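You operate a simulated robot arm through the tools that you are given. There is no shell and no other tool.

You run a simulated robot arm. Do the job below in one go: nothing can be reset, and whatever is moved stays where it is left.

Task
Put things in order on the top of the trim bench. At the end: the white paint pen from the top of the trim bench stands where the green plug stood; the green plug from the top of the trim bench stands where the black block stood; the black block from the top of the trim bench stands where the silver nut plate stood; the black door latch from the top of the trim bench stands on top of the white build sheet; the silver nut plate from the top of the trim bench stands where the black door latch stood; whatever was shut is shut again. Leave all else as you found it, and nothing knocked over.

The check looks at the end state, three seconds after you hand in, the way a careful person would. Anything else that was tipped, shoved, dropped, spilled or broken makes it a failure. Flat cloth is picked up by pressing the open fingertips on it (5 to 10 N) and closing them slowly along it; thin cloth reads only 2 to 8 mm in the jaws.

Robot
A 7-joint arm with a two-finger parallel gripper, fixed in place. Base frame: the origin is at the foot of the arm, x ahead of it, y to its left, z up; the work surface is at about z = 0. Units: mm, degrees, N and s.
With the tool pointing down near the work surface it reaches from about 240 to 620 mm from the base axis. Its first joint turns from -66.0 to 66.0 degrees. Payload 2.6 kg.
Tool frame: the origin (TCP) lies between the finger pads and is the grasp point; the fingertips stand 30 mm ahead of it; z points along the fingers, y is the line along which they close. The gripper opens to 94 mm. The fingers are 28 mm wide and 10 mm thick; the gripper's body (50 by 96 mm) begins 55 mm behind the TCP.
Orientation is told as [roll, pitch, yaw] about the base's x, y, z axes, in that order, counted from this pose: with the fingers straight down and closing along the base's y, the tool's x points along the base's -x, its y along +y and its z along -z.

Tools
- The arm moves only by the tool apply_moves. Its argument "series" is a list that holds one entry, the list of rows, each a list of 7 numbers: the shift along the tool's x, y, z in cm, then the turn, a rotation vector about the tool's x, y, z in degrees, then the finger opening in cm, from 0 to 9.4. In form: [[[x, y, z, rx, ry, rz, hand], ...]]. A call has 1 to 20 rows; each row is the pose to reach, as a shift and turn from the pose commanded when the call began, along the tool's axes at that moment. A row lasts 0.2 s, in which the tool goes at most 50 mm and 8.6 degrees; a call with a longer step from one row to the next is refused whole, and so is a gripper value outside its range. Where a pose cannot be reached the arm comes as near as it can. A force on the tool above 40 N (or 10 N above the force at the start of the call, whichever is more), or a blocked arm, ends the call early, and 0.2 s more pass. Each finger travels about 72 mm/s and halts on what it meets, pressing with about 41 N; the grip force reading is that of the motor and also rises with nothing between the fingers. The clock runs only during rows and for 0.2 s after the last one: add rows that repeat a pose to give the fingers time. The reply holds the time, the measured pose of the TCP, the force on the tool along the base axes, the opening and the grip force, in the units named above and with some noise, with the torque about the TCP (base axes, N m) and any sound that the robot's microphone picked up.
- Cameras (640 x 400 px; columns grow to the right, rows downward): "scene" is fixed at [38.4, 445.3, 545.4]; the picture's right is [-0.83, -0.56, 0.00], its down [-0.38, 0.57, -0.73] and it looks along [0.41, -0.61, -0.68] (base axes); focal length 281 px, centre (320, 200). "wrist" rides on the gripper at [76, 14, -103] in the tool frame; the picture's right is [-0.18, 0.98, 0.00], its down [-0.75, -0.14, -0.64] and it looks along [-0.63, -0.12, 0.77] (tool axes); focal length 243 px, centre (320, 200).
- snapshot(camera): a new picture of that camera. No time passes.
- measure_at(camera, pixels): for up to 12 pixels [column, row] of the newest picture of that camera ("zoom" is the newest enlarged one), the place [x, y, z] in the base frame of the surface seen there, good to about 2 mm, but the place of the scene camera against the robot may be out by one fixed shift of up to 25 mm in any direction. No time passes.
- inspect(camera, box): a new picture of the part [left, top, right, bottom] of that camera's present view, enlarged. No time passes.
- hand_in(): hands the job in; it is judged then, once.

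Leave the gripper open and the arm clear of the work at the hand-in unless told otherwise.

The tools are called after "Emit:" as name(argument=value, ...) on one line, values as JSON. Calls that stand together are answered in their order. apply_moves: Moves the arm, as the interface text tells. Its arguments: {"type":"object","properties":{"series":{"type":"array","items":{"type":"array","items":{"type":"array","items":{"type":"number"}}}}},"required":["series"]} The other tools are called the same way: snapshot (camera) takes a picture; measure_at (camera, pixels) gives the place of the surface under pixels of a picture; inspect (camera, box) takes an enlarged picture of a part of a camera's view; hand_in () hands the job in.

At the start:

```text
t: 0.0
tool_pos: [398.4, -237.0, 254.8]
ee_rot: [0.0, 0.0, 0.0]
contact_force: [1.5, -0.4, 0.2]
ft_torque: [-0.02, 0.01, 0.02]
gripper_width: 93.9
grip_force: 0.0
```

scene: 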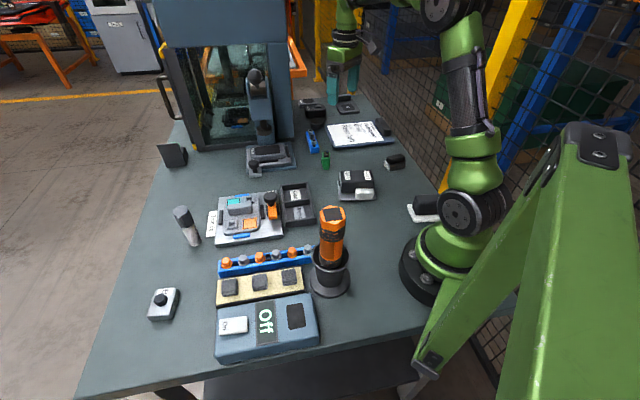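
wrist: 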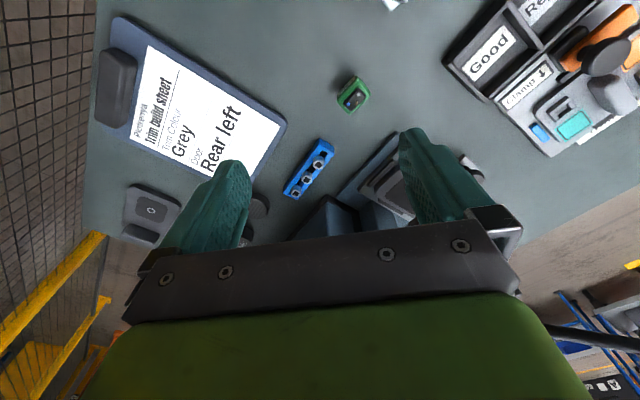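

I start by looking closely at the scene: the bench has many items, and I need to identify the pen, plug, block, nut plate and latch.

Emit:
inspect(camera="scene", box=[280, 80, 440, 180])

Emit:
inspect(camera="scene", box=[140, 130, 340, 255])

Emit:
inspect(camera="scene", box=[140, 230, 380, 380])

Emit:
inspect(camera="scene", box=[150, 30, 320, 150])

Emit:
inspect(camera="scene", box=[320, 130, 480, 230])

```text
4.00 times, centred on (360, 130) of scene
```

zoom: 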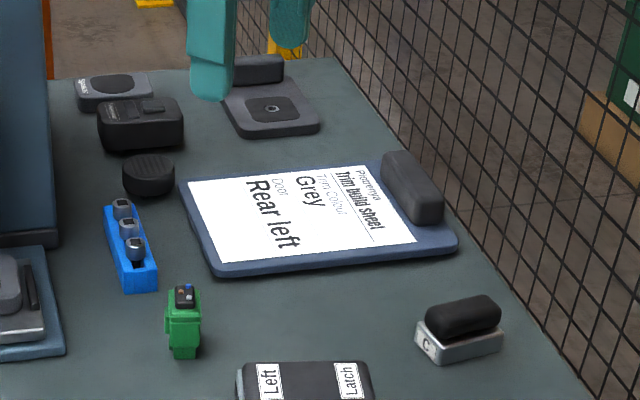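

```text
3.20 times, centred on (240, 192) of scene
```

zoom: 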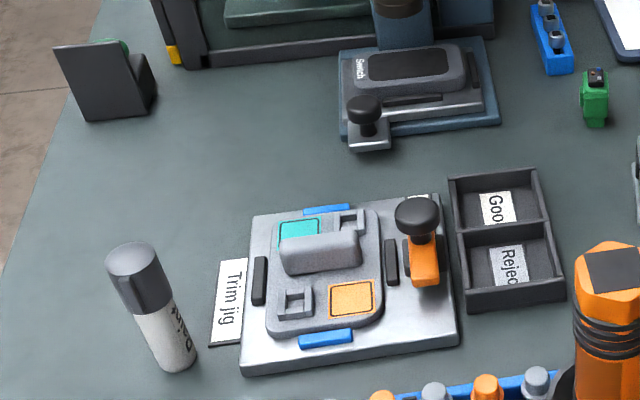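

```text
2.67 times, centred on (260, 305) of scene
```

zoom: 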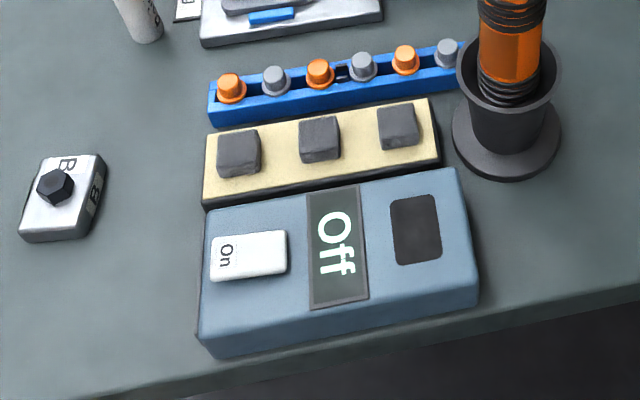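

```text
3.33 times, centred on (235, 90) of scene
```

zoom: 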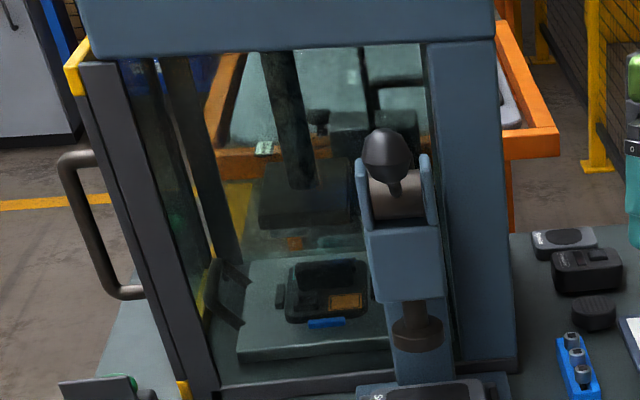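

```text
4.00 times, centred on (400, 180) of scene
```

zoom: 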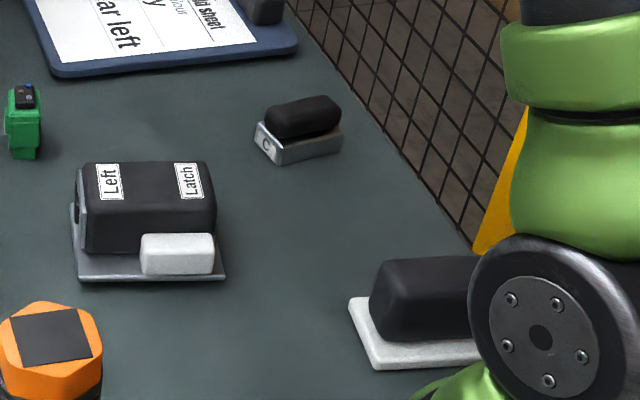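

The latch ("Left Latch") sits at about (355,185) and the green plug at (325,160). The pen is at (188,226). The black block and nut plate are not yet clear, so I look closer at the wrist view and at the candidates.

Emit:
inspect(camera="wrist", box=[80, 0, 400, 240])

Emit:
inspect(camera="wrist", box=[400, 0, 640, 170])

Emit:
inspect(camera="scene", box=[290, 85, 370, 135])

Emit:
inspect(camera="scene", box=[130, 270, 210, 330])

Emit:
inspect(camera="scene", box=[380, 140, 460, 230])

Emit:
inspect(camera="scene", box=[150, 130, 230, 180])

```text
1.67 times, centred on (240, 120) of wrist
```

zoom: 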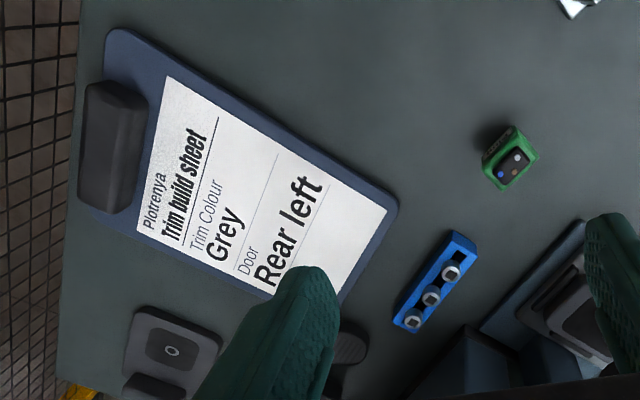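

```text
2.35 times, centred on (520, 85) of wrist
```

zoom: 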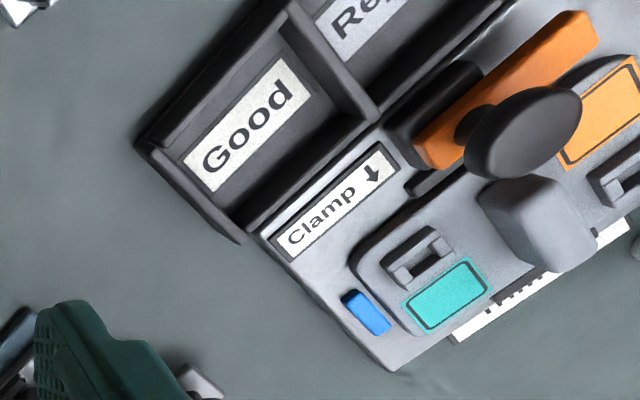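

```text
8.00 times, centred on (330, 110) of scene
```

zoom: 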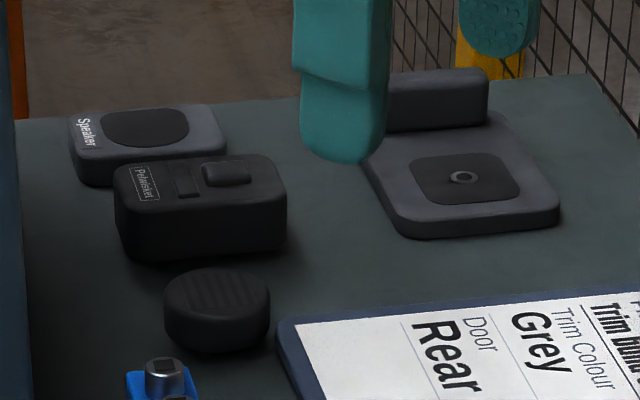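

```text
6.67 times, centred on (170, 300) of scene
```

zoom: 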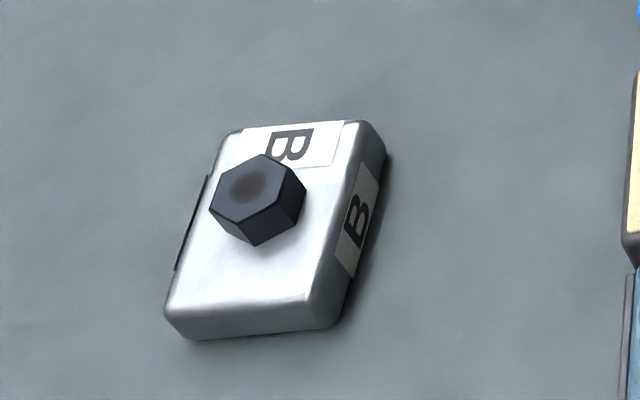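

```text
4.44 times, centred on (420, 185) of scene
```

zoom: 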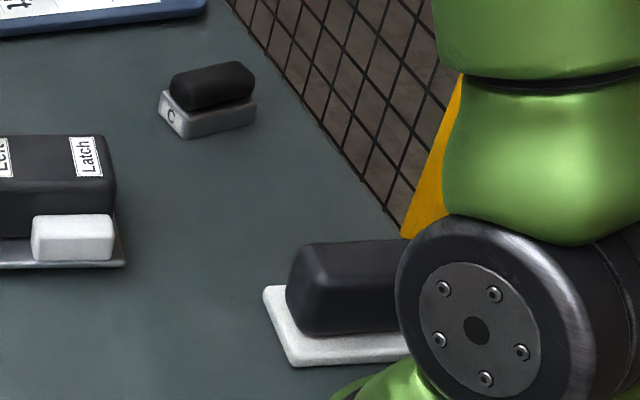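

```text
8.00 times, centred on (190, 155) of scene
```

zoom: 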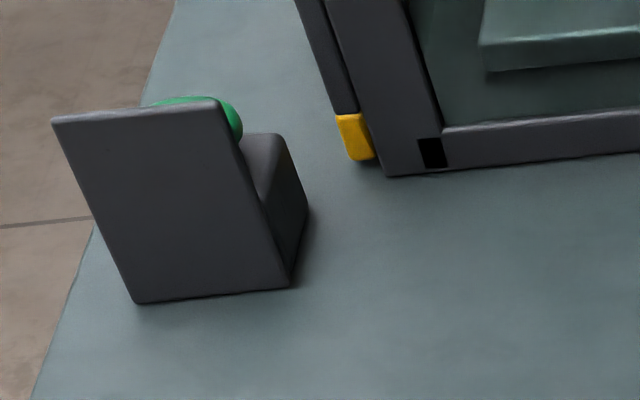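

I'll measure the positions of the candidates in the scene view (subject to a fixed shift) and in the wrist view.

Emit:
snapshot(camera="scene")

Emit:
snapshot(camera="wrist")

Emit:
measure_at(camera="scene", pixels=[[325, 152], [314, 113], [395, 160], [425, 203], [355, 180], [163, 300], [183, 212], [355, 132], [347, 108], [317, 124], [172, 155], [306, 102]])

Emit:
measure_at(camera="wrist", pixels=[[352, 95], [308, 170], [200, 120], [116, 85], [150, 208], [393, 3], [255, 205]])

Emit:
measure_at(camera="scene", pixels=[[313, 141], [390, 130], [120, 250], [260, 170], [330, 270], [265, 320], [247, 213], [297, 205], [265, 157], [255, 75], [200, 120], [163, 85]])

```text
taken
```

scene: 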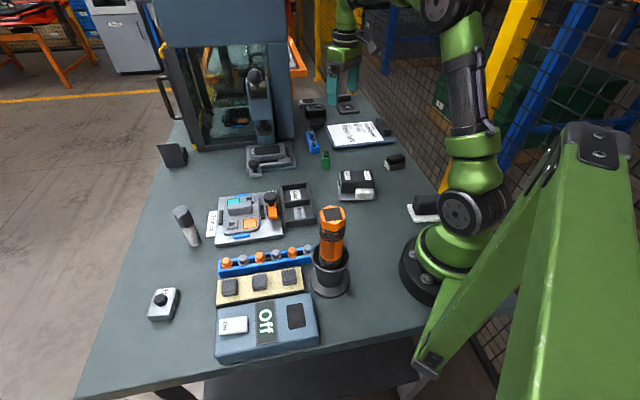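

```text
taken
```

wrist: 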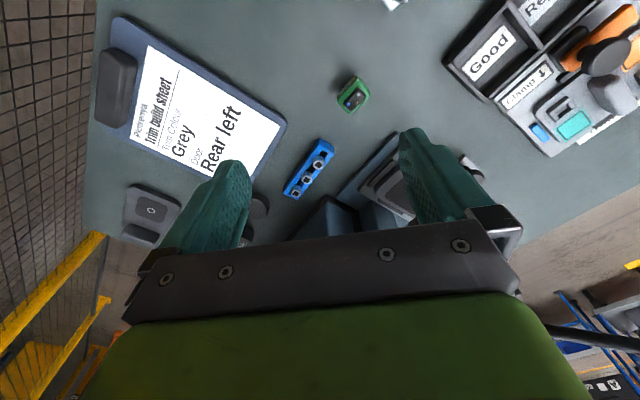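

```text
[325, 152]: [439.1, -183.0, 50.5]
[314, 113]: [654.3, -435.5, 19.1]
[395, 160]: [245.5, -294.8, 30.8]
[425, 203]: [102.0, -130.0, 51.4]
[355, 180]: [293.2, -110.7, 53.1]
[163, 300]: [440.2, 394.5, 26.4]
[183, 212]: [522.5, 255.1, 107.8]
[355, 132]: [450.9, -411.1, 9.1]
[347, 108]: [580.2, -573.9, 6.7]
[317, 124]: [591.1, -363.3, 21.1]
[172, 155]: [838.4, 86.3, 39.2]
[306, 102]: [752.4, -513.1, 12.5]
```

```text
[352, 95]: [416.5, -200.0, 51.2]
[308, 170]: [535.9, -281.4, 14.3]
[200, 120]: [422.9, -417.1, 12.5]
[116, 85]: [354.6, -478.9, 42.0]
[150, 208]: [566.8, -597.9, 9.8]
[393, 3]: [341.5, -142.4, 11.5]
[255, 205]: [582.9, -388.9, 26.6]
```

```text
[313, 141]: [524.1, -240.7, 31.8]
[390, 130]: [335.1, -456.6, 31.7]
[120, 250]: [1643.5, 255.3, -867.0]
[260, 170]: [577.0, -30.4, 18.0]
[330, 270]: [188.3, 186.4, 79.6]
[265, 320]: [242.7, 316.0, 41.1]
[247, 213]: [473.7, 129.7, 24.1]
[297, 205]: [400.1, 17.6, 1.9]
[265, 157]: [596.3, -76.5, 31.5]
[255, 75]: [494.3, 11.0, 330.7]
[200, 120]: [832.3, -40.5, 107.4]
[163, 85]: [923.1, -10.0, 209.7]
```

Only the objects within 240–620 mm of the base are reachable. That leaves "Left Latch" at about (290,-110), the "C" piece at about (245,-295), the "B" plate with a nut at about (440,394), the pen at about (522,255) and the plug at about (425,-195). I'll move above the latch to see it from the wrist.

Emit:
apply_moves(series=[[[2.3, 4.2, 0, 0, 0, 0, 9.4], [4.6, 8.4, 0, 0, 0, 0, 9.4], [6.8, 12.0, 0, 0, 0, 0, 9.4], [8.4, 12.0, 0, 0, 0, 0, 9.4], [8.4, 12.0, 0, 0, 0, 0, 9.4]]])

Emit:
snapshot(camera="wrist")

Emit:
snapshot(camera="scene")

```text
t: 1.2
tool_pos: [313.5, -114.1, 257.4]
ee_rot: [-0.1, 0.0, 0.1]
contact_force: [-0.3, -0.3, -0.4]
ft_torque: [-0.02, 0.0, -0.03]
gripper_width: 93.8
grip_force: 0.0
```

```text
taken
```

wrist: 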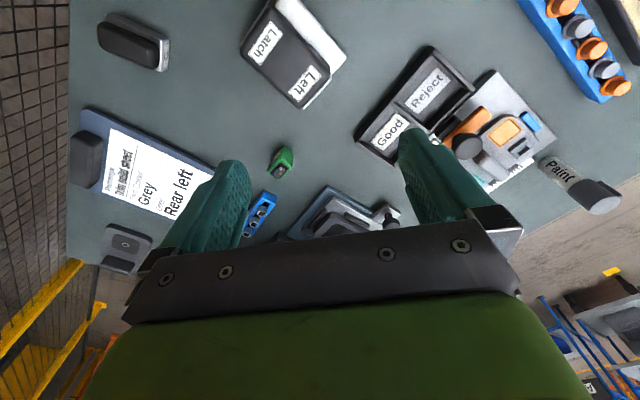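

```text
taken
```

scene: 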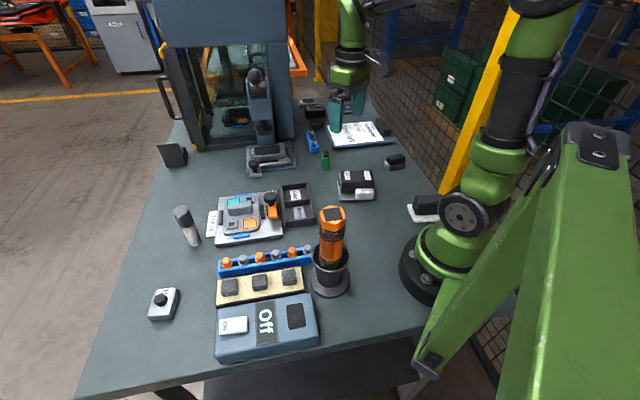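

Now the latch is at (290,50), the C piece at (133,42), and the pen ("Paint") at (580,185). I enlarge these.

Emit:
inspect(camera="wrist", box=[80, 0, 240, 100])

Emit:
inspect(camera="wrist", box=[220, 0, 380, 100])

Emit:
inspect(camera="wrist", box=[480, 0, 640, 230])

Emit:
inspect(camera="wrist", box=[60, 90, 300, 240])

Emit:
measure_at(camera="wrist", pixels=[[290, 50], [282, 163], [130, 40], [160, 52], [163, 175], [590, 195], [322, 40]])

```text
4.00 times, centred on (160, 50) of wrist
```

zoom: 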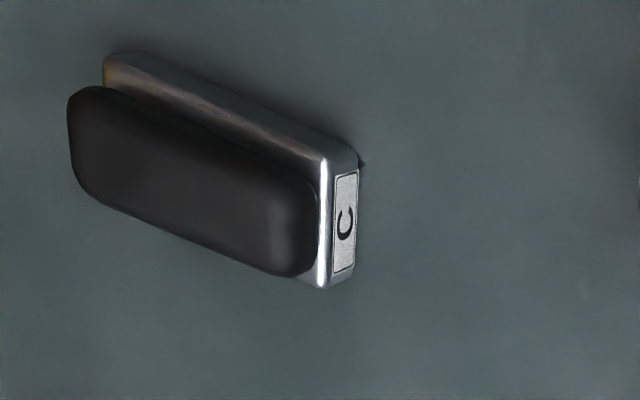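

```text
4.00 times, centred on (300, 50) of wrist
```

zoom: 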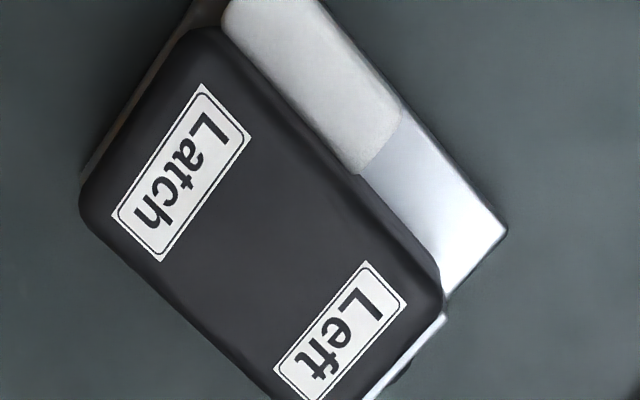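

```text
1.74 times, centred on (560, 115) of wrist
```

zoom: 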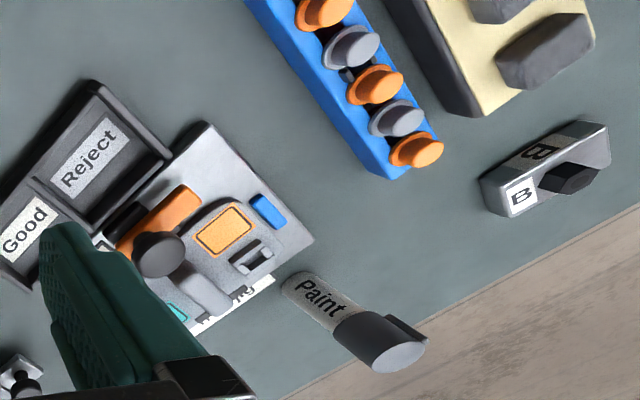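

```text
2.67 times, centred on (180, 165) of wrist
```

zoom: 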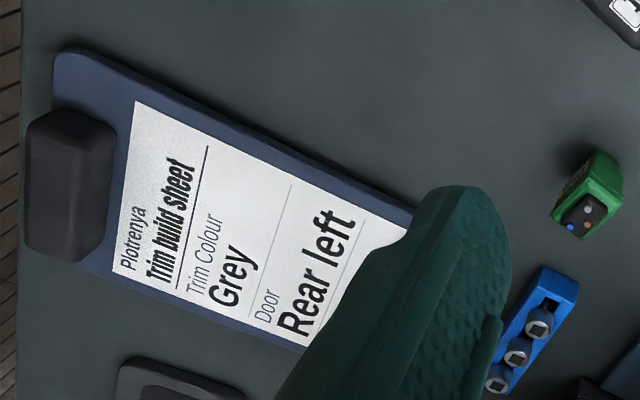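

```text
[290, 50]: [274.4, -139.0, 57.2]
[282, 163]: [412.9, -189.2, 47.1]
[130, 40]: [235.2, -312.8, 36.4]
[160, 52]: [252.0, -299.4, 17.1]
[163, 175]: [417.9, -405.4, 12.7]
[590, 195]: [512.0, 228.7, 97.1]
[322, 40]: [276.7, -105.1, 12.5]
```

B is a silver plate with a black hex nut on it, C is a black block with a silver foot, and the pen is marked "Paint". I'll move back over the latch to see its outline and heights.

Emit:
apply_moves(series=[[[2.5, -0.4, 0, 0, 0, 0, 9.4], [5.0, -0.8, 0, 0, 0, 0, 9.4], [5.0, -0.8, 0, 0, 0, 0, 9.4]]])

Emit:
snapshot(camera="wrist")

Emit:
inspect(camera="wrist", box=[220, 20, 420, 145])

```text
t: 2.0
tool_pos: [263.8, -123.3, 255.0]
ee_rot: [-0.2, 0.0, 0.0]
contact_force: [0.7, 0.4, 0.0]
ft_torque: [0.0, -0.01, -0.01]
gripper_width: 94.2
grip_force: 0.1
```

```text
taken
```

wrist: 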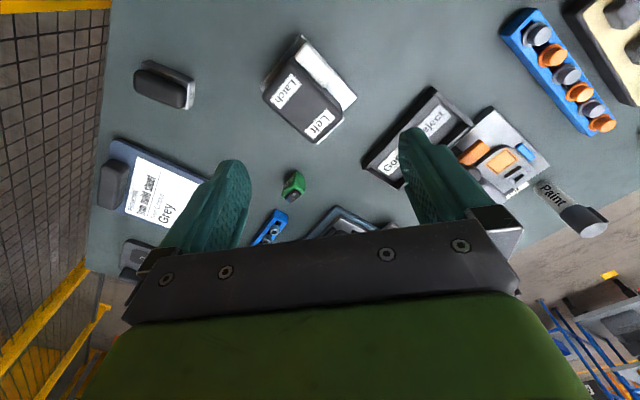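

```text
3.20 times, centred on (320, 82) of wrist
```

zoom: 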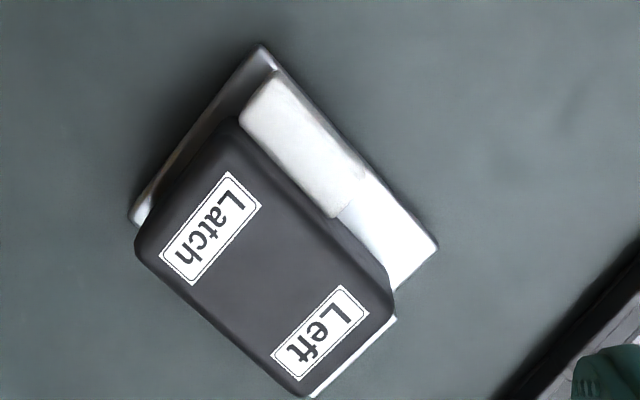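

I measure the corners of the black body and of the silver base plate in the enlarged picture.

Emit:
measure_at(camera="zoom", pixels=[[150, 240], [238, 128], [300, 380], [385, 310], [262, 52], [430, 245], [135, 218], [320, 392], [285, 140], [270, 90], [340, 200], [265, 250]])

Emit:
measure_at(camera="wrist", pixels=[[150, 75], [190, 100], [160, 85], [135, 88], [295, 185], [555, 190], [590, 230], [165, 180], [120, 150], [210, 175]])

```text
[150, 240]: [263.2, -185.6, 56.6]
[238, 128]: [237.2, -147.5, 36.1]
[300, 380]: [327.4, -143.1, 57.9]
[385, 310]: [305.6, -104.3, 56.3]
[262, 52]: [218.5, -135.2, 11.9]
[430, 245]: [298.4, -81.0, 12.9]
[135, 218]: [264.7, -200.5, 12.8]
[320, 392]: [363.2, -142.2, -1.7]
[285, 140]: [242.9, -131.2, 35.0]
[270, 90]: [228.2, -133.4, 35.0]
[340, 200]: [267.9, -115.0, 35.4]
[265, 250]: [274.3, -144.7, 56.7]
```

```text
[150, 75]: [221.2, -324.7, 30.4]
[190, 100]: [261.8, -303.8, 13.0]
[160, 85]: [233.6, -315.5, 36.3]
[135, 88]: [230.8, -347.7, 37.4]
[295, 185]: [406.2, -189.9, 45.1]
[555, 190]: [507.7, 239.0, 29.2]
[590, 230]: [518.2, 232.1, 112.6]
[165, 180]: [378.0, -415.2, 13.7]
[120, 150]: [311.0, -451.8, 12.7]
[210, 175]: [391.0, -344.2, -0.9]
```

Latch: body about 77×46 mm, top at z≈57, on a 97×80 mm silver plate (z≈12), with a white lever at z≈35. I check its ends in the scene view.

Emit:
inspect(camera="scene", box=[325, 155, 389, 211])

Emit:
inspect(camera="scene", box=[320, 110, 400, 155])

Emit:
inspect(camera="scene", box=[305, 140, 345, 175])

Emit:
inspect(camera="scene", box=[160, 195, 220, 255])

```text
7.14 times, centred on (357, 183) of scene
```

zoom: 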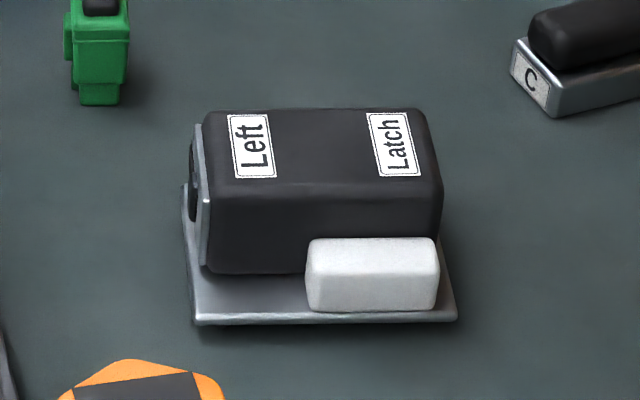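

```text
8.00 times, centred on (360, 132) of scene
```

zoom: 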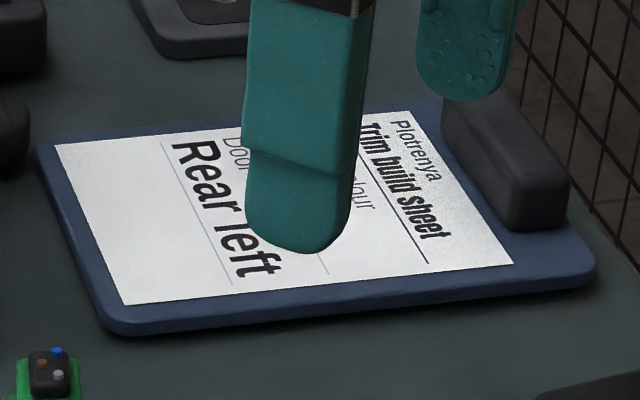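

```text
11.43 times, centred on (325, 158) of scene
```

zoom: 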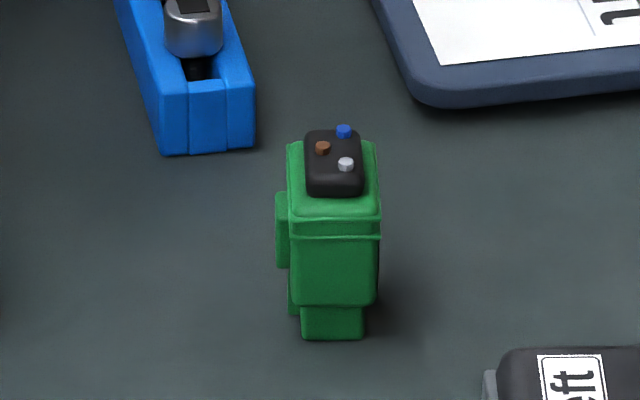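

```text
6.67 times, centred on (190, 225) of scene
```

zoom: 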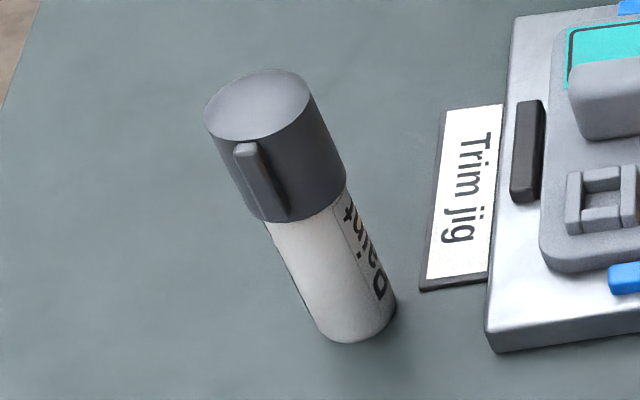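

The latch is best gripped across its short side, above the white lever. First I'll look squarely at the build sheet to plan the placing, moving over to about (395,-400) at the same height.

Emit:
apply_moves(series=[[[-1.9, -4.0, 0, 0, 0, 0, 9.4], [-3.8, -8.0, 0, 0, 0, 0, 9.4], [-5.7, -12.0, 0, 0, 0, 0, 9.4], [-7.6, -16.0, 0, 0, 0, 0, 9.4], [-9.5, -20.0, 0, 0, 0, 0, 9.4], [-11.4, -24.0, 0, 0, 0, 0, 9.4], [-13.1, -27.7, 0, 0, 0, 0, 9.4], [-13.1, -27.7, 0, 0, 0, 0, 9.4]]])

Emit:
snapshot(camera="wrist")

```text
t: 3.8
tool_pos: [395.6, -399.3, 252.4]
ee_rot: [0.0, 0.0, 0.0]
contact_force: [0.5, 0.1, -0.5]
ft_torque: [0.01, 0.0, 0.01]
gripper_width: 93.8
grip_force: 0.0
```

```text
taken
```

wrist: 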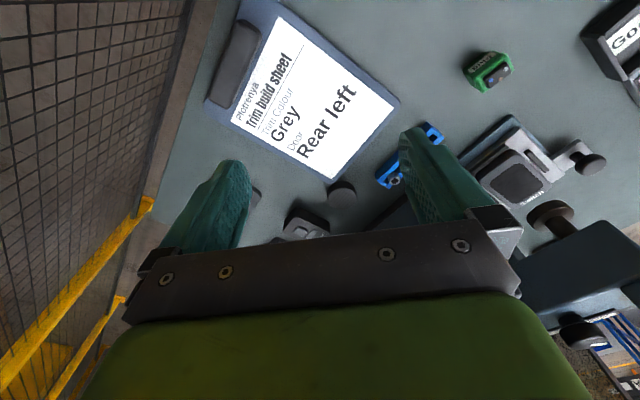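

The sheet is now fully visible; its corners are near (280,5), (230,122), (395,103) and (335,180). I measure these, the board and the plug.

Emit:
measure_at(camera="wrist", pixels=[[282, 8], [234, 120], [392, 104], [333, 176], [312, 98], [236, 60], [245, 4], [206, 102], [490, 70], [479, 85], [500, 75], [487, 58]])

Emit:
inspect(camera="wrist", box=[190, 0, 420, 190])

Emit:
inspect(camera="wrist", box=[430, 30, 550, 110])

```text
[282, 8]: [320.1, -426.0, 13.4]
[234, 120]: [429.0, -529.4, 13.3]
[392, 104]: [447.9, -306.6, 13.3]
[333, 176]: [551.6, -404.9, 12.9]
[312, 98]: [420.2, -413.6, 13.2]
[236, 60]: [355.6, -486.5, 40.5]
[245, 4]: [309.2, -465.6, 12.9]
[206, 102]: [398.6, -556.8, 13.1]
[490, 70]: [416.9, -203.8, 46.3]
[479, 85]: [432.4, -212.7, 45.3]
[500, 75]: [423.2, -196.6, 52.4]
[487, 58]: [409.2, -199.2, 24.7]
```

```text
2.11 times, centred on (305, 95) of wrist
```

zoom: 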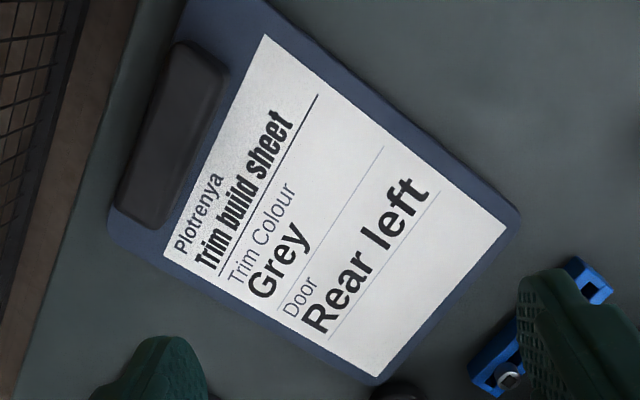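

```text
5.00 times, centred on (490, 70) of wrist
```

zoom: 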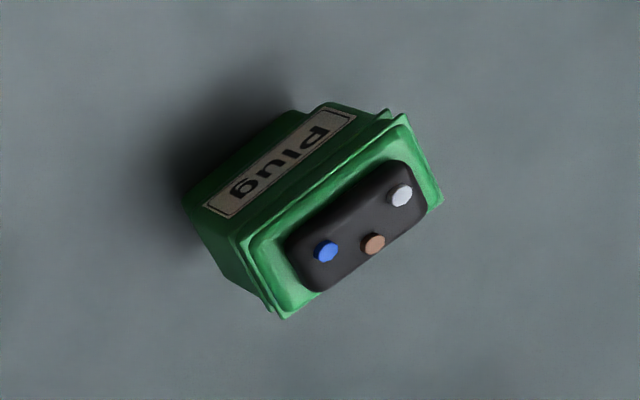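

Sheet: centre ≈ (437,-417), about 175×150 mm, top z≈13, long axis at 43°. I'll place the latch slightly nearer, at about (422,-402). Now I go back over the latch body centre (284,-145) and turn the tool to yaw +34°.

Emit:
apply_moves(series=[[[1.58, 3.65, 0, 0, 0, -4.86, 9.4], [3.16, 7.3, 0, 0, 0, -9.71, 9.4], [4.74, 10.94, 0, 0, 0, -14.57, 9.4], [6.32, 14.58, 0, 0, 0, -19.43, 9.4], [7.9, 18.23, 0, 0, 0, -24.29, 9.4], [9.48, 21.87, 0, 0, 0, -29.14, 9.4], [11.06, 25.5, 0, 0, 0, -34, 9.4], [11.06, 25.5, 0, 0, 0, -34, 9.4]]])

Emit:
snapshot(camera="wrist")

Emit:
snapshot(camera="scene")

```text
t: 5.6
tool_pos: [284.9, -141.2, 253.7]
ee_rot: [0.0, 0.0, 34.0]
contact_force: [-0.8, -1.0, 0.9]
ft_torque: [0.0, -0.01, 0.0]
gripper_width: 94.0
grip_force: 0.1
```

```text
taken
```

wrist: 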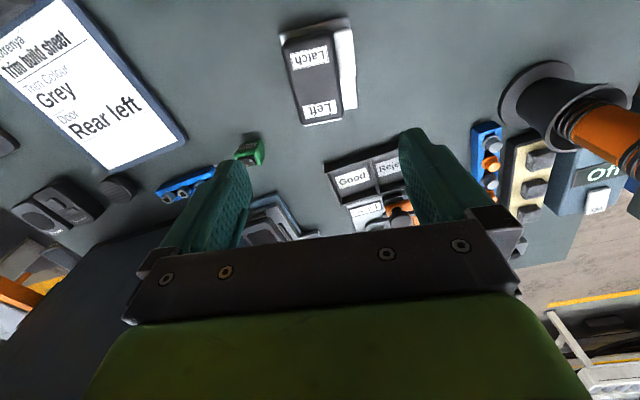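

```text
taken
```

scene: 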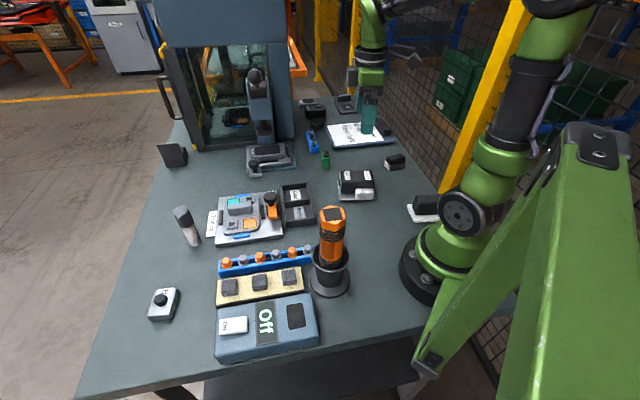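

The latch is now at (312,75) in the wrist view. I zoom in and measure body corners again to confirm centre and angle.

Emit:
inspect(camera="wrist", box=[260, 5, 380, 130])

```text
3.20 times, centred on (320, 68) of wrist
```

zoom: 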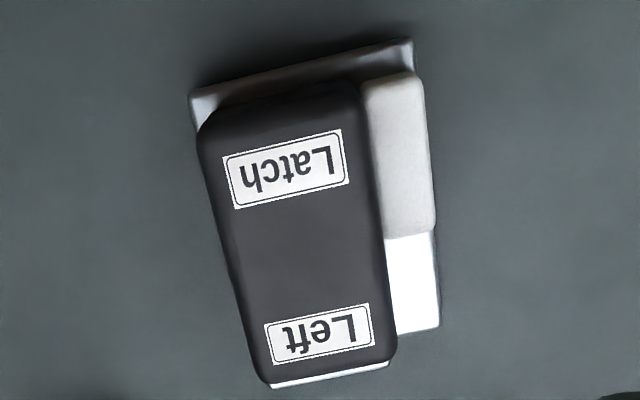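

Emit:
measure_at(camera="zoom", pixels=[[205, 135], [258, 355], [390, 340], [365, 110], [196, 92], [408, 44], [436, 325], [400, 90], [430, 225], [300, 230], [215, 180], [378, 180]])

```text
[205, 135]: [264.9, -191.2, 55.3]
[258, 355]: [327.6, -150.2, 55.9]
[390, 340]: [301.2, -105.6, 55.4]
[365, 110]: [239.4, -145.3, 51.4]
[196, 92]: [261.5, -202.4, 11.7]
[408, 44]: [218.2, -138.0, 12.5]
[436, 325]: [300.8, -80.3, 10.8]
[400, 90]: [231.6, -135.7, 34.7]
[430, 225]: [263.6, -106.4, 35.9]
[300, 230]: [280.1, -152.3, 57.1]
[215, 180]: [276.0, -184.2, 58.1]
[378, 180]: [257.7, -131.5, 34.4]
```

Body centre ≈ (283.5,-147), width ≈ 50, angle ≈ 34°; plate centre ≈ (281,-141). I'll check the real tool position by measuring the fingertips in the picture, and hold still for one row to re-read the pose.

Emit:
measure_at(camera="wrist", pixels=[[240, 170], [245, 190], [405, 135], [408, 160], [230, 165], [420, 132], [227, 162], [412, 129]])

Emit:
apply_moves(series=[[[0, 0, 0, 0, 0, 0, 9.4]]])

```text
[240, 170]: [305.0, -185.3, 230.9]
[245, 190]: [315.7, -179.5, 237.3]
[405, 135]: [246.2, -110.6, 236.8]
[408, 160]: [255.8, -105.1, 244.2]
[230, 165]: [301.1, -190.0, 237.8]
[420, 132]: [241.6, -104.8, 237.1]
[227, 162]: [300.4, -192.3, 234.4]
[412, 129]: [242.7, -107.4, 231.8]
```

```text
t: 6.0
tool_pos: [285.6, -143.3, 254.6]
ee_rot: [-0.1, 0.1, 33.9]
contact_force: [0.8, -0.1, 0.4]
ft_torque: [0.03, 0.02, 0.01]
gripper_width: 94.2
grip_force: 0.0
```

The tool is at about (284.7,-144,254.7). I shift by the small remainder to centre on the body and descend to TCP z≈69, putting the fingertips at ≈39, above the 35 mm lever. Fingers stay open.

Emit:
apply_moves(series=[[[0.28, -0.2, 4.0, 0, 0, 0, 9.4], [0.28, -0.2, 8.0, 0, 0, 0, 9.4], [0.28, -0.2, 12.0, 0, 0, 0, 9.4], [0.28, -0.2, 15.0, 0, 0, 0, 9.4], [0.28, -0.2, 17.0, 0, 0, 0, 9.4], [0.28, -0.2, 18.0, 0, 0, 0, 9.4], [0.28, -0.2, 18.6, 0, 0, 0, 9.4], [0.28, -0.2, 18.6, 0, 0, 0, 9.4]]])

Emit:
snapshot(camera="wrist")

Emit:
inspect(camera="scene", box=[310, 130, 410, 215])

```text
t: 7.8
tool_pos: [283.5, -148.6, 68.4]
ee_rot: [-0.1, 0.0, 34.0]
contact_force: [-0.5, -0.1, 1.1]
ft_torque: [-0.01, 0.03, 0.02]
gripper_width: 94.1
grip_force: 0.1
```

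```text
taken
```

wrist: 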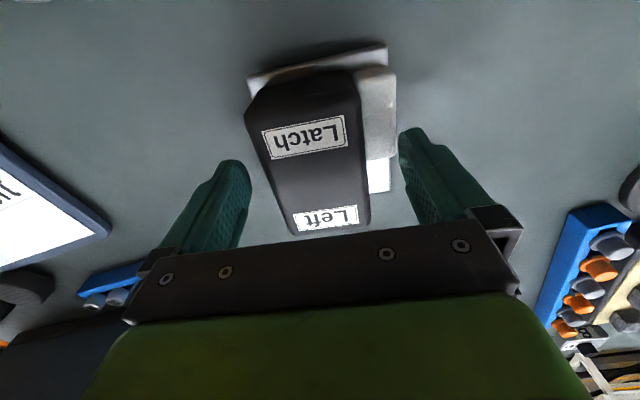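

```text
4.71 times, centred on (360, 172) of scene
```

zoom: 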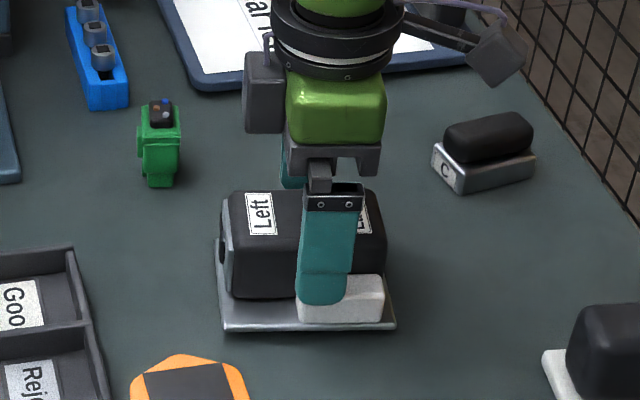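

The fingers straddle the black body above the lever. I close on it.

Emit:
apply_moves(series=[[[0, 0, 0, 0, 0, 0, 8.0], [0, 0, 0, 0, 0, 0, 7.0], [0, 0, 0, 0, 0, 0, 6.0], [0, 0, 0, 0, 0, 0, 5.2], [0, 0, 0, 0, 0, 0, 4.5], [0, 0, 0, 0, 0, 0, 3.5], [0, 0, 0, 0, 0, 0, 3.0], [0, 0, 0, 0, 0, 0, 3.0]]])

Emit:
snapshot(camera="wrist")

```text
t: 9.6
tool_pos: [283.1, -147.8, 67.4]
ee_rot: [-0.1, 0.1, 34.0]
contact_force: [-0.3, 0.2, 4.5]
ft_torque: [0.09, 0.03, 0.14]
gripper_width: 57.7
grip_force: 40.7
```

```text
taken
```

wrist: 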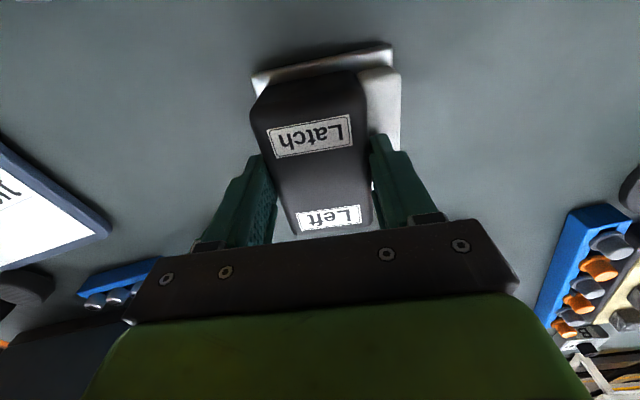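

Gripped at 57.7 mm with 40.7 N. I lift slowly by 3 cm, and check.

Emit:
apply_moves(series=[[[0, 0, -0.5, 0, 0, 0, 3.0], [0, 0, -1.0, 0, 0, 0, 3.0], [0, 0, -2.0, 0, 0, 0, 3.0], [0, 0, -3.0, 0, 0, 0, 3.0], [0, 0, -3.0, 0, 0, 0, 3.0]]])

Emit:
snapshot(camera="wrist")

Emit:
inspect(camera="scene", box=[310, 130, 410, 215])

```text
t: 10.8
tool_pos: [284.6, -150.5, 99.4]
ee_rot: [-0.1, 0.1, 34.0]
contact_force: [0.5, -0.2, -5.7]
ft_torque: [0.0, -0.06, 0.05]
gripper_width: 57.6
grip_force: 41.0
```

```text
taken
```

wrist: 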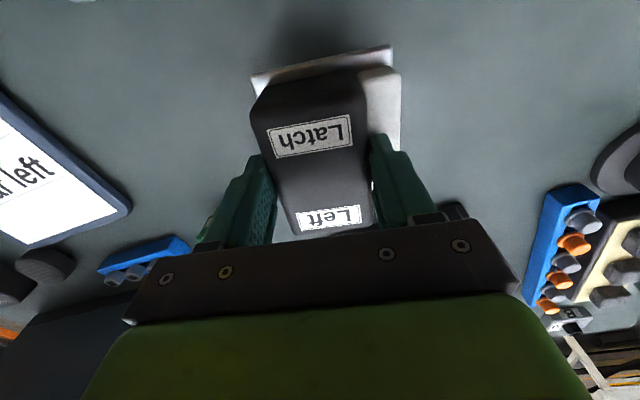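

```text
4.71 times, centred on (360, 172) of scene
```

zoom: 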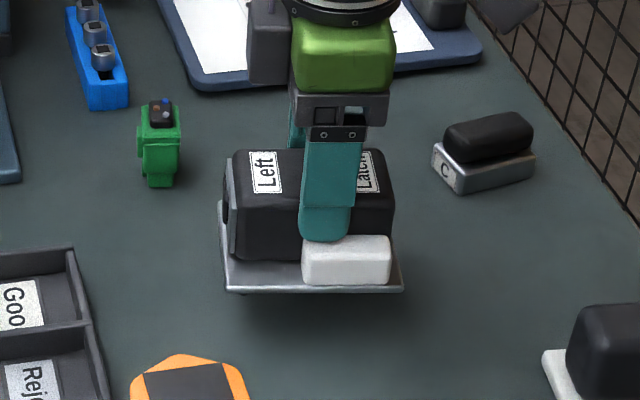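

The latch is held level and free of the bench (weight ≈ 6 N). I raise it to z≈150, then carry it to above the sheet at (430,-411), turning to yaw 43° to align it with the sheet.

Emit:
apply_moves(series=[[[0, 0, -2.5, 0, 0, 0, 3.0], [0, 0, -5.1, 0, 0, 0, 3.0], [0.2, -2.0, -5.1, 0, 0, 0, 3.0], [0.5, -5.3, -5.1, 0, 0, -1, 3.0], [0.8, -9.0, -5.1, 0, 0, -2, 3.0], [1.1, -12.7, -5.1, 0, 0, -3, 3.0], [1.4, -16.4, -5.1, 0, 0, -4.5, 3.0], [1.7, -20.1, -5.1, 0, 0, -6, 3.0], [2.0, -23.5, -5.1, 0, 0, -7.5, 3.0], [2.3, -26.5, -5.1, 0, 0, -9, 3.0], [2.5, -29.0, -5.1, 0, 0, -9, 3.0], [2.59, -30.03, -5.1, 0, 0, -9, 3.0], [2.59, -30.03, -5.1, 0, 0, -9, 3.0]]])

Emit:
snapshot(camera="wrist")

Emit:
inspect(camera="scene", box=[300, 70, 420, 160])

```text
t: 13.6
tool_pos: [429.9, -414.5, 151.9]
ee_rot: [0.0, 0.1, 42.9]
contact_force: [0.0, -0.5, -4.4]
ft_torque: [0.0, -0.01, -0.02]
gripper_width: 57.4
grip_force: 41.3
```

```text
taken
```

wrist: 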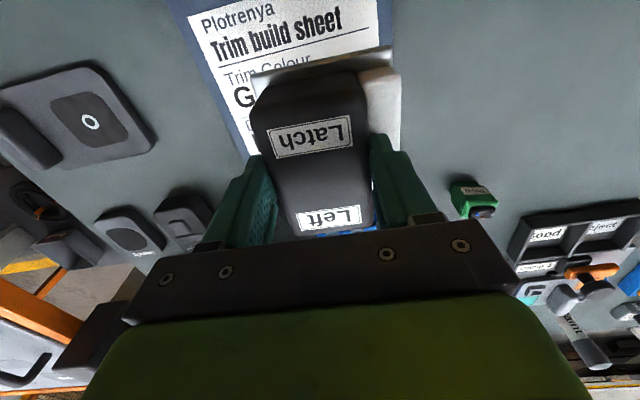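

```text
4.44 times, centred on (360, 115) of scene
```

zoom: 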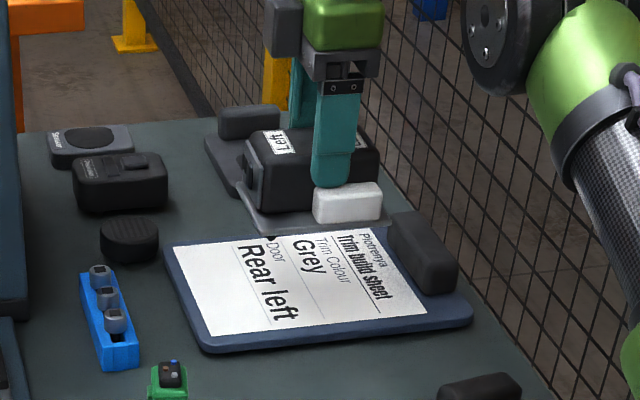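

The latch is over the sheet and aligned with it. I lower to just above contact (about 4 mm), then slowly in small steps.

Emit:
apply_moves(series=[[[0, 0, 2.0, 0, 0, 0, 3.0], [0, 0, 4.0, 0, 0, 0, 3.0], [0, 0, 5.5, 0, 0, 0, 3.0], [0, 0, 6.3, 0, 0, 0, 3.0], [0, 0, 6.3, 0, 0, 0, 3.0]]])

Emit:
inspect(camera="scene", box=[300, 70, 420, 160])

Emit:
snapshot(camera="wrist")

```text
t: 14.8
tool_pos: [428.6, -410.8, 86.8]
ee_rot: [0.0, 0.0, 42.9]
contact_force: [0.6, -0.1, -4.2]
ft_torque: [-0.03, 0.01, 0.02]
gripper_width: 57.3
grip_force: 40.7
```

```text
4.44 times, centred on (360, 115) of scene
```

zoom: 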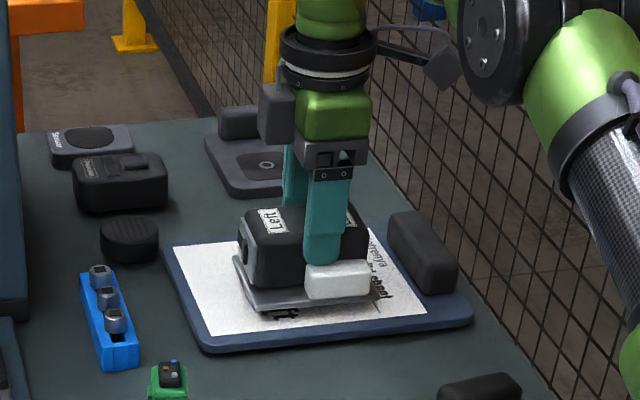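

```text
taken
```

wrist: 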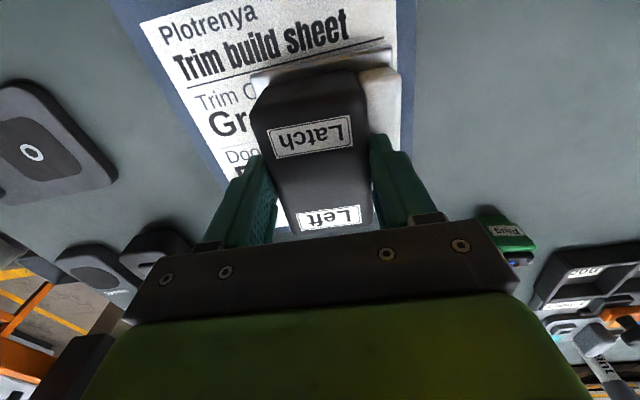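

I zoom to check the margin between the plate's right edge and the sheet's right edge.

Emit:
inspect(camera="wrist", box=[230, 0, 430, 160])

Emit:
inspect(camera="scene", box=[325, 110, 405, 155])

```text
2.50 times, centred on (330, 80) of wrist
```

zoom: 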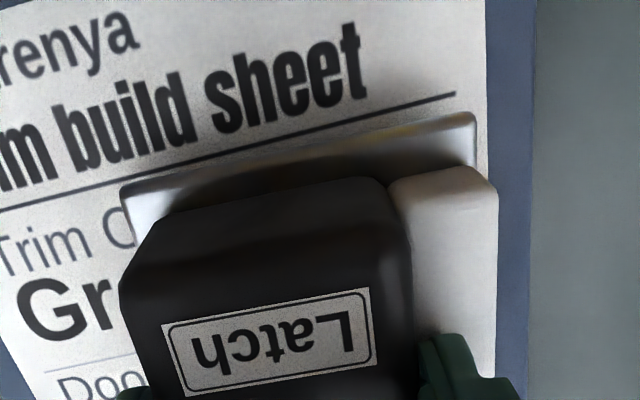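

```text
8.00 times, centred on (365, 132) of scene
```

zoom: 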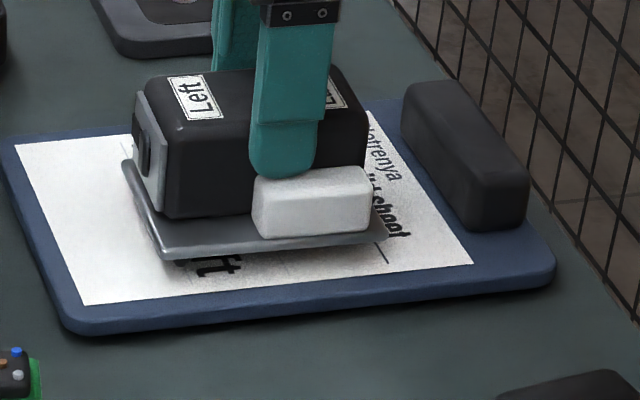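

Margin on that side is fair (~12 mm); I shift 6 mm toward the sheet's middle while lowering 3.5 mm, and read the force.

Emit:
apply_moves(series=[[[0, -0.3, 0, 0, 0, 0, 3.0], [0, -0.6, 0, 0, 0, 0, 3.0], [0, -0.6, 0.15, 0, 0, 0, 3.0], [0, -0.6, 0.3, 0, 0, 0, 3.0], [0, -0.6, 0.35, 0, 0, 0, 3.0]]])

```text
t: 16.0
tool_pos: [432.2, -417.4, 81.8]
ee_rot: [0.0, 0.0, 43.1]
contact_force: [0.2, -0.6, -4.7]
ft_torque: [-0.04, 0.01, 0.0]
gripper_width: 57.6
grip_force: 40.5
```

No contact yet (force still −4.7 N). I lower in 1 mm steps.

Emit:
apply_moves(series=[[[0, 0, 0.1, 0, 0, 0, 3.0], [0, 0, 0.15, 0, 0, 0, 3.0]]])

```text
t: 16.6
tool_pos: [433.2, -416.9, 83.6]
ee_rot: [-0.1, 0.2, 43.1]
contact_force: [0.5, -1.3, -1.1]
ft_torque: [0.09, -0.04, -0.02]
gripper_width: 57.8
grip_force: 41.5
```

Contact has begun (force went from −4.7 to −1.1 N). I go down another 0.5 mm to seat it.

Emit:
apply_moves(series=[[[0, 0, 0.05, 0, 0, 0, 3.0], [0, 0, 0.05, 0, 0, 0, 3.0]]])

Emit:
inspect(camera="scene", box=[325, 110, 405, 155])

```text
t: 17.2
tool_pos: [432.5, -414.9, 81.9]
ee_rot: [-0.2, 0.2, 43.1]
contact_force: [1.4, -1.6, 2.8]
ft_torque: [0.3, -0.1, -0.08]
gripper_width: 57.6
grip_force: 41.2
```

```text
8.00 times, centred on (365, 132) of scene
```

zoom: 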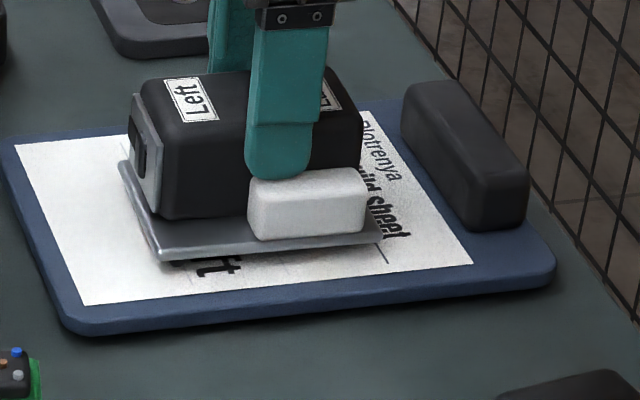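

It rests on the sheet. I open the fingers gradually.

Emit:
apply_moves(series=[[[0, 0, 0, 0, 0, 0, 5.6], [0, 0, 0, 0, 0, 0, 5.9], [0, 0, 0, 0, 0, 0, 6.4], [0, 0, 0, 0, 0, 0, 7.2], [0, 0, 0, 0, 0, 0, 8.2], [0, 0, 0, 0, 0, 0, 9.2], [0, 0, 0, 0, 0, 0, 9.4]]])

Emit:
snapshot(camera="wrist")

Emit:
inspect(camera="scene", box=[325, 110, 405, 155])

```text
t: 18.8
tool_pos: [433.1, -417.2, 81.4]
ee_rot: [0.0, 0.1, 42.9]
contact_force: [0.4, -0.5, 0.8]
ft_torque: [0.06, 0.03, 0.0]
gripper_width: 93.6
grip_force: 0.0
```

```text
taken
```

wrist: 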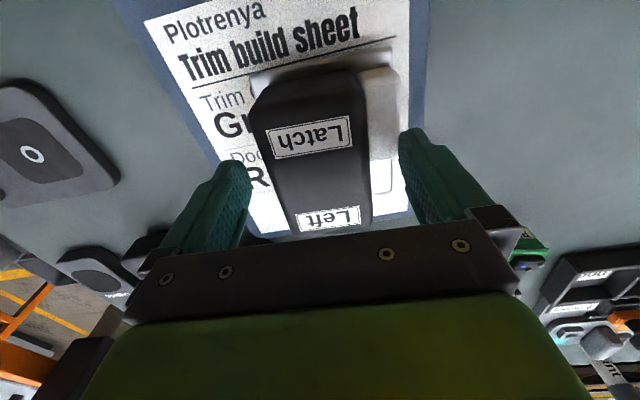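

```text
8.00 times, centred on (365, 132) of scene
```

zoom: 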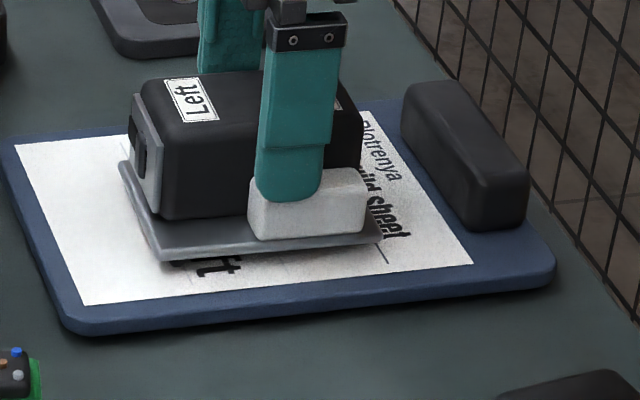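

The latch stands on the sheet. I rise straight up 17 cm and look.

Emit:
apply_moves(series=[[[0, 0, -1.0, 0, 0, 0, 9.4], [0, 0, -4.0, 0, 0, 0, 9.4], [0, 0, -8.5, 0, 0, 0, 9.4], [0, 0, -13.0, 0, 0, 0, 9.4], [0, 0, -17.0, 0, 0, 0, 9.4], [0, 0, -17.0, 0, 0, 0, 9.4]]])

Emit:
snapshot(camera="wrist")

Emit:
inspect(camera="scene", box=[325, 110, 405, 155])

```text
t: 20.2
tool_pos: [431.6, -390.5, 238.2]
ee_rot: [-0.2, 0.0, 43.1]
contact_force: [0.2, 1.0, -0.9]
ft_torque: [0.01, -0.01, 0.02]
gripper_width: 93.8
grip_force: 0.1
out of reach, approached as far as the arm can: row 4, 5, 6
```

```text
taken
```

wrist: 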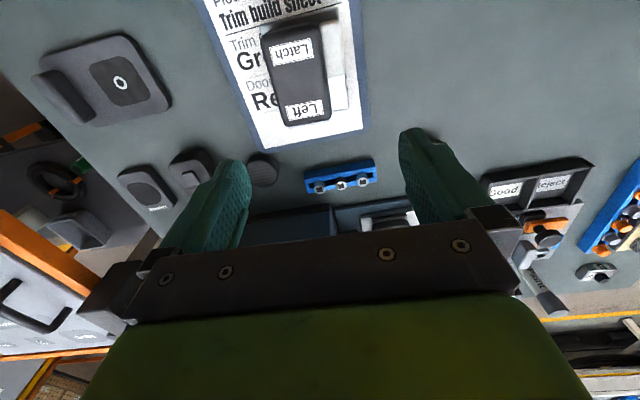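

```text
8.00 times, centred on (365, 132) of scene
```

zoom: 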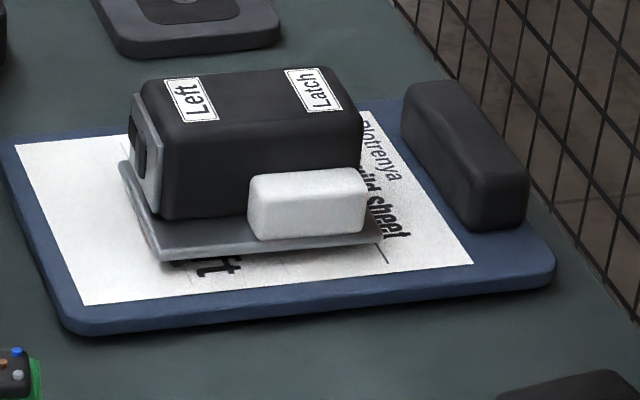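

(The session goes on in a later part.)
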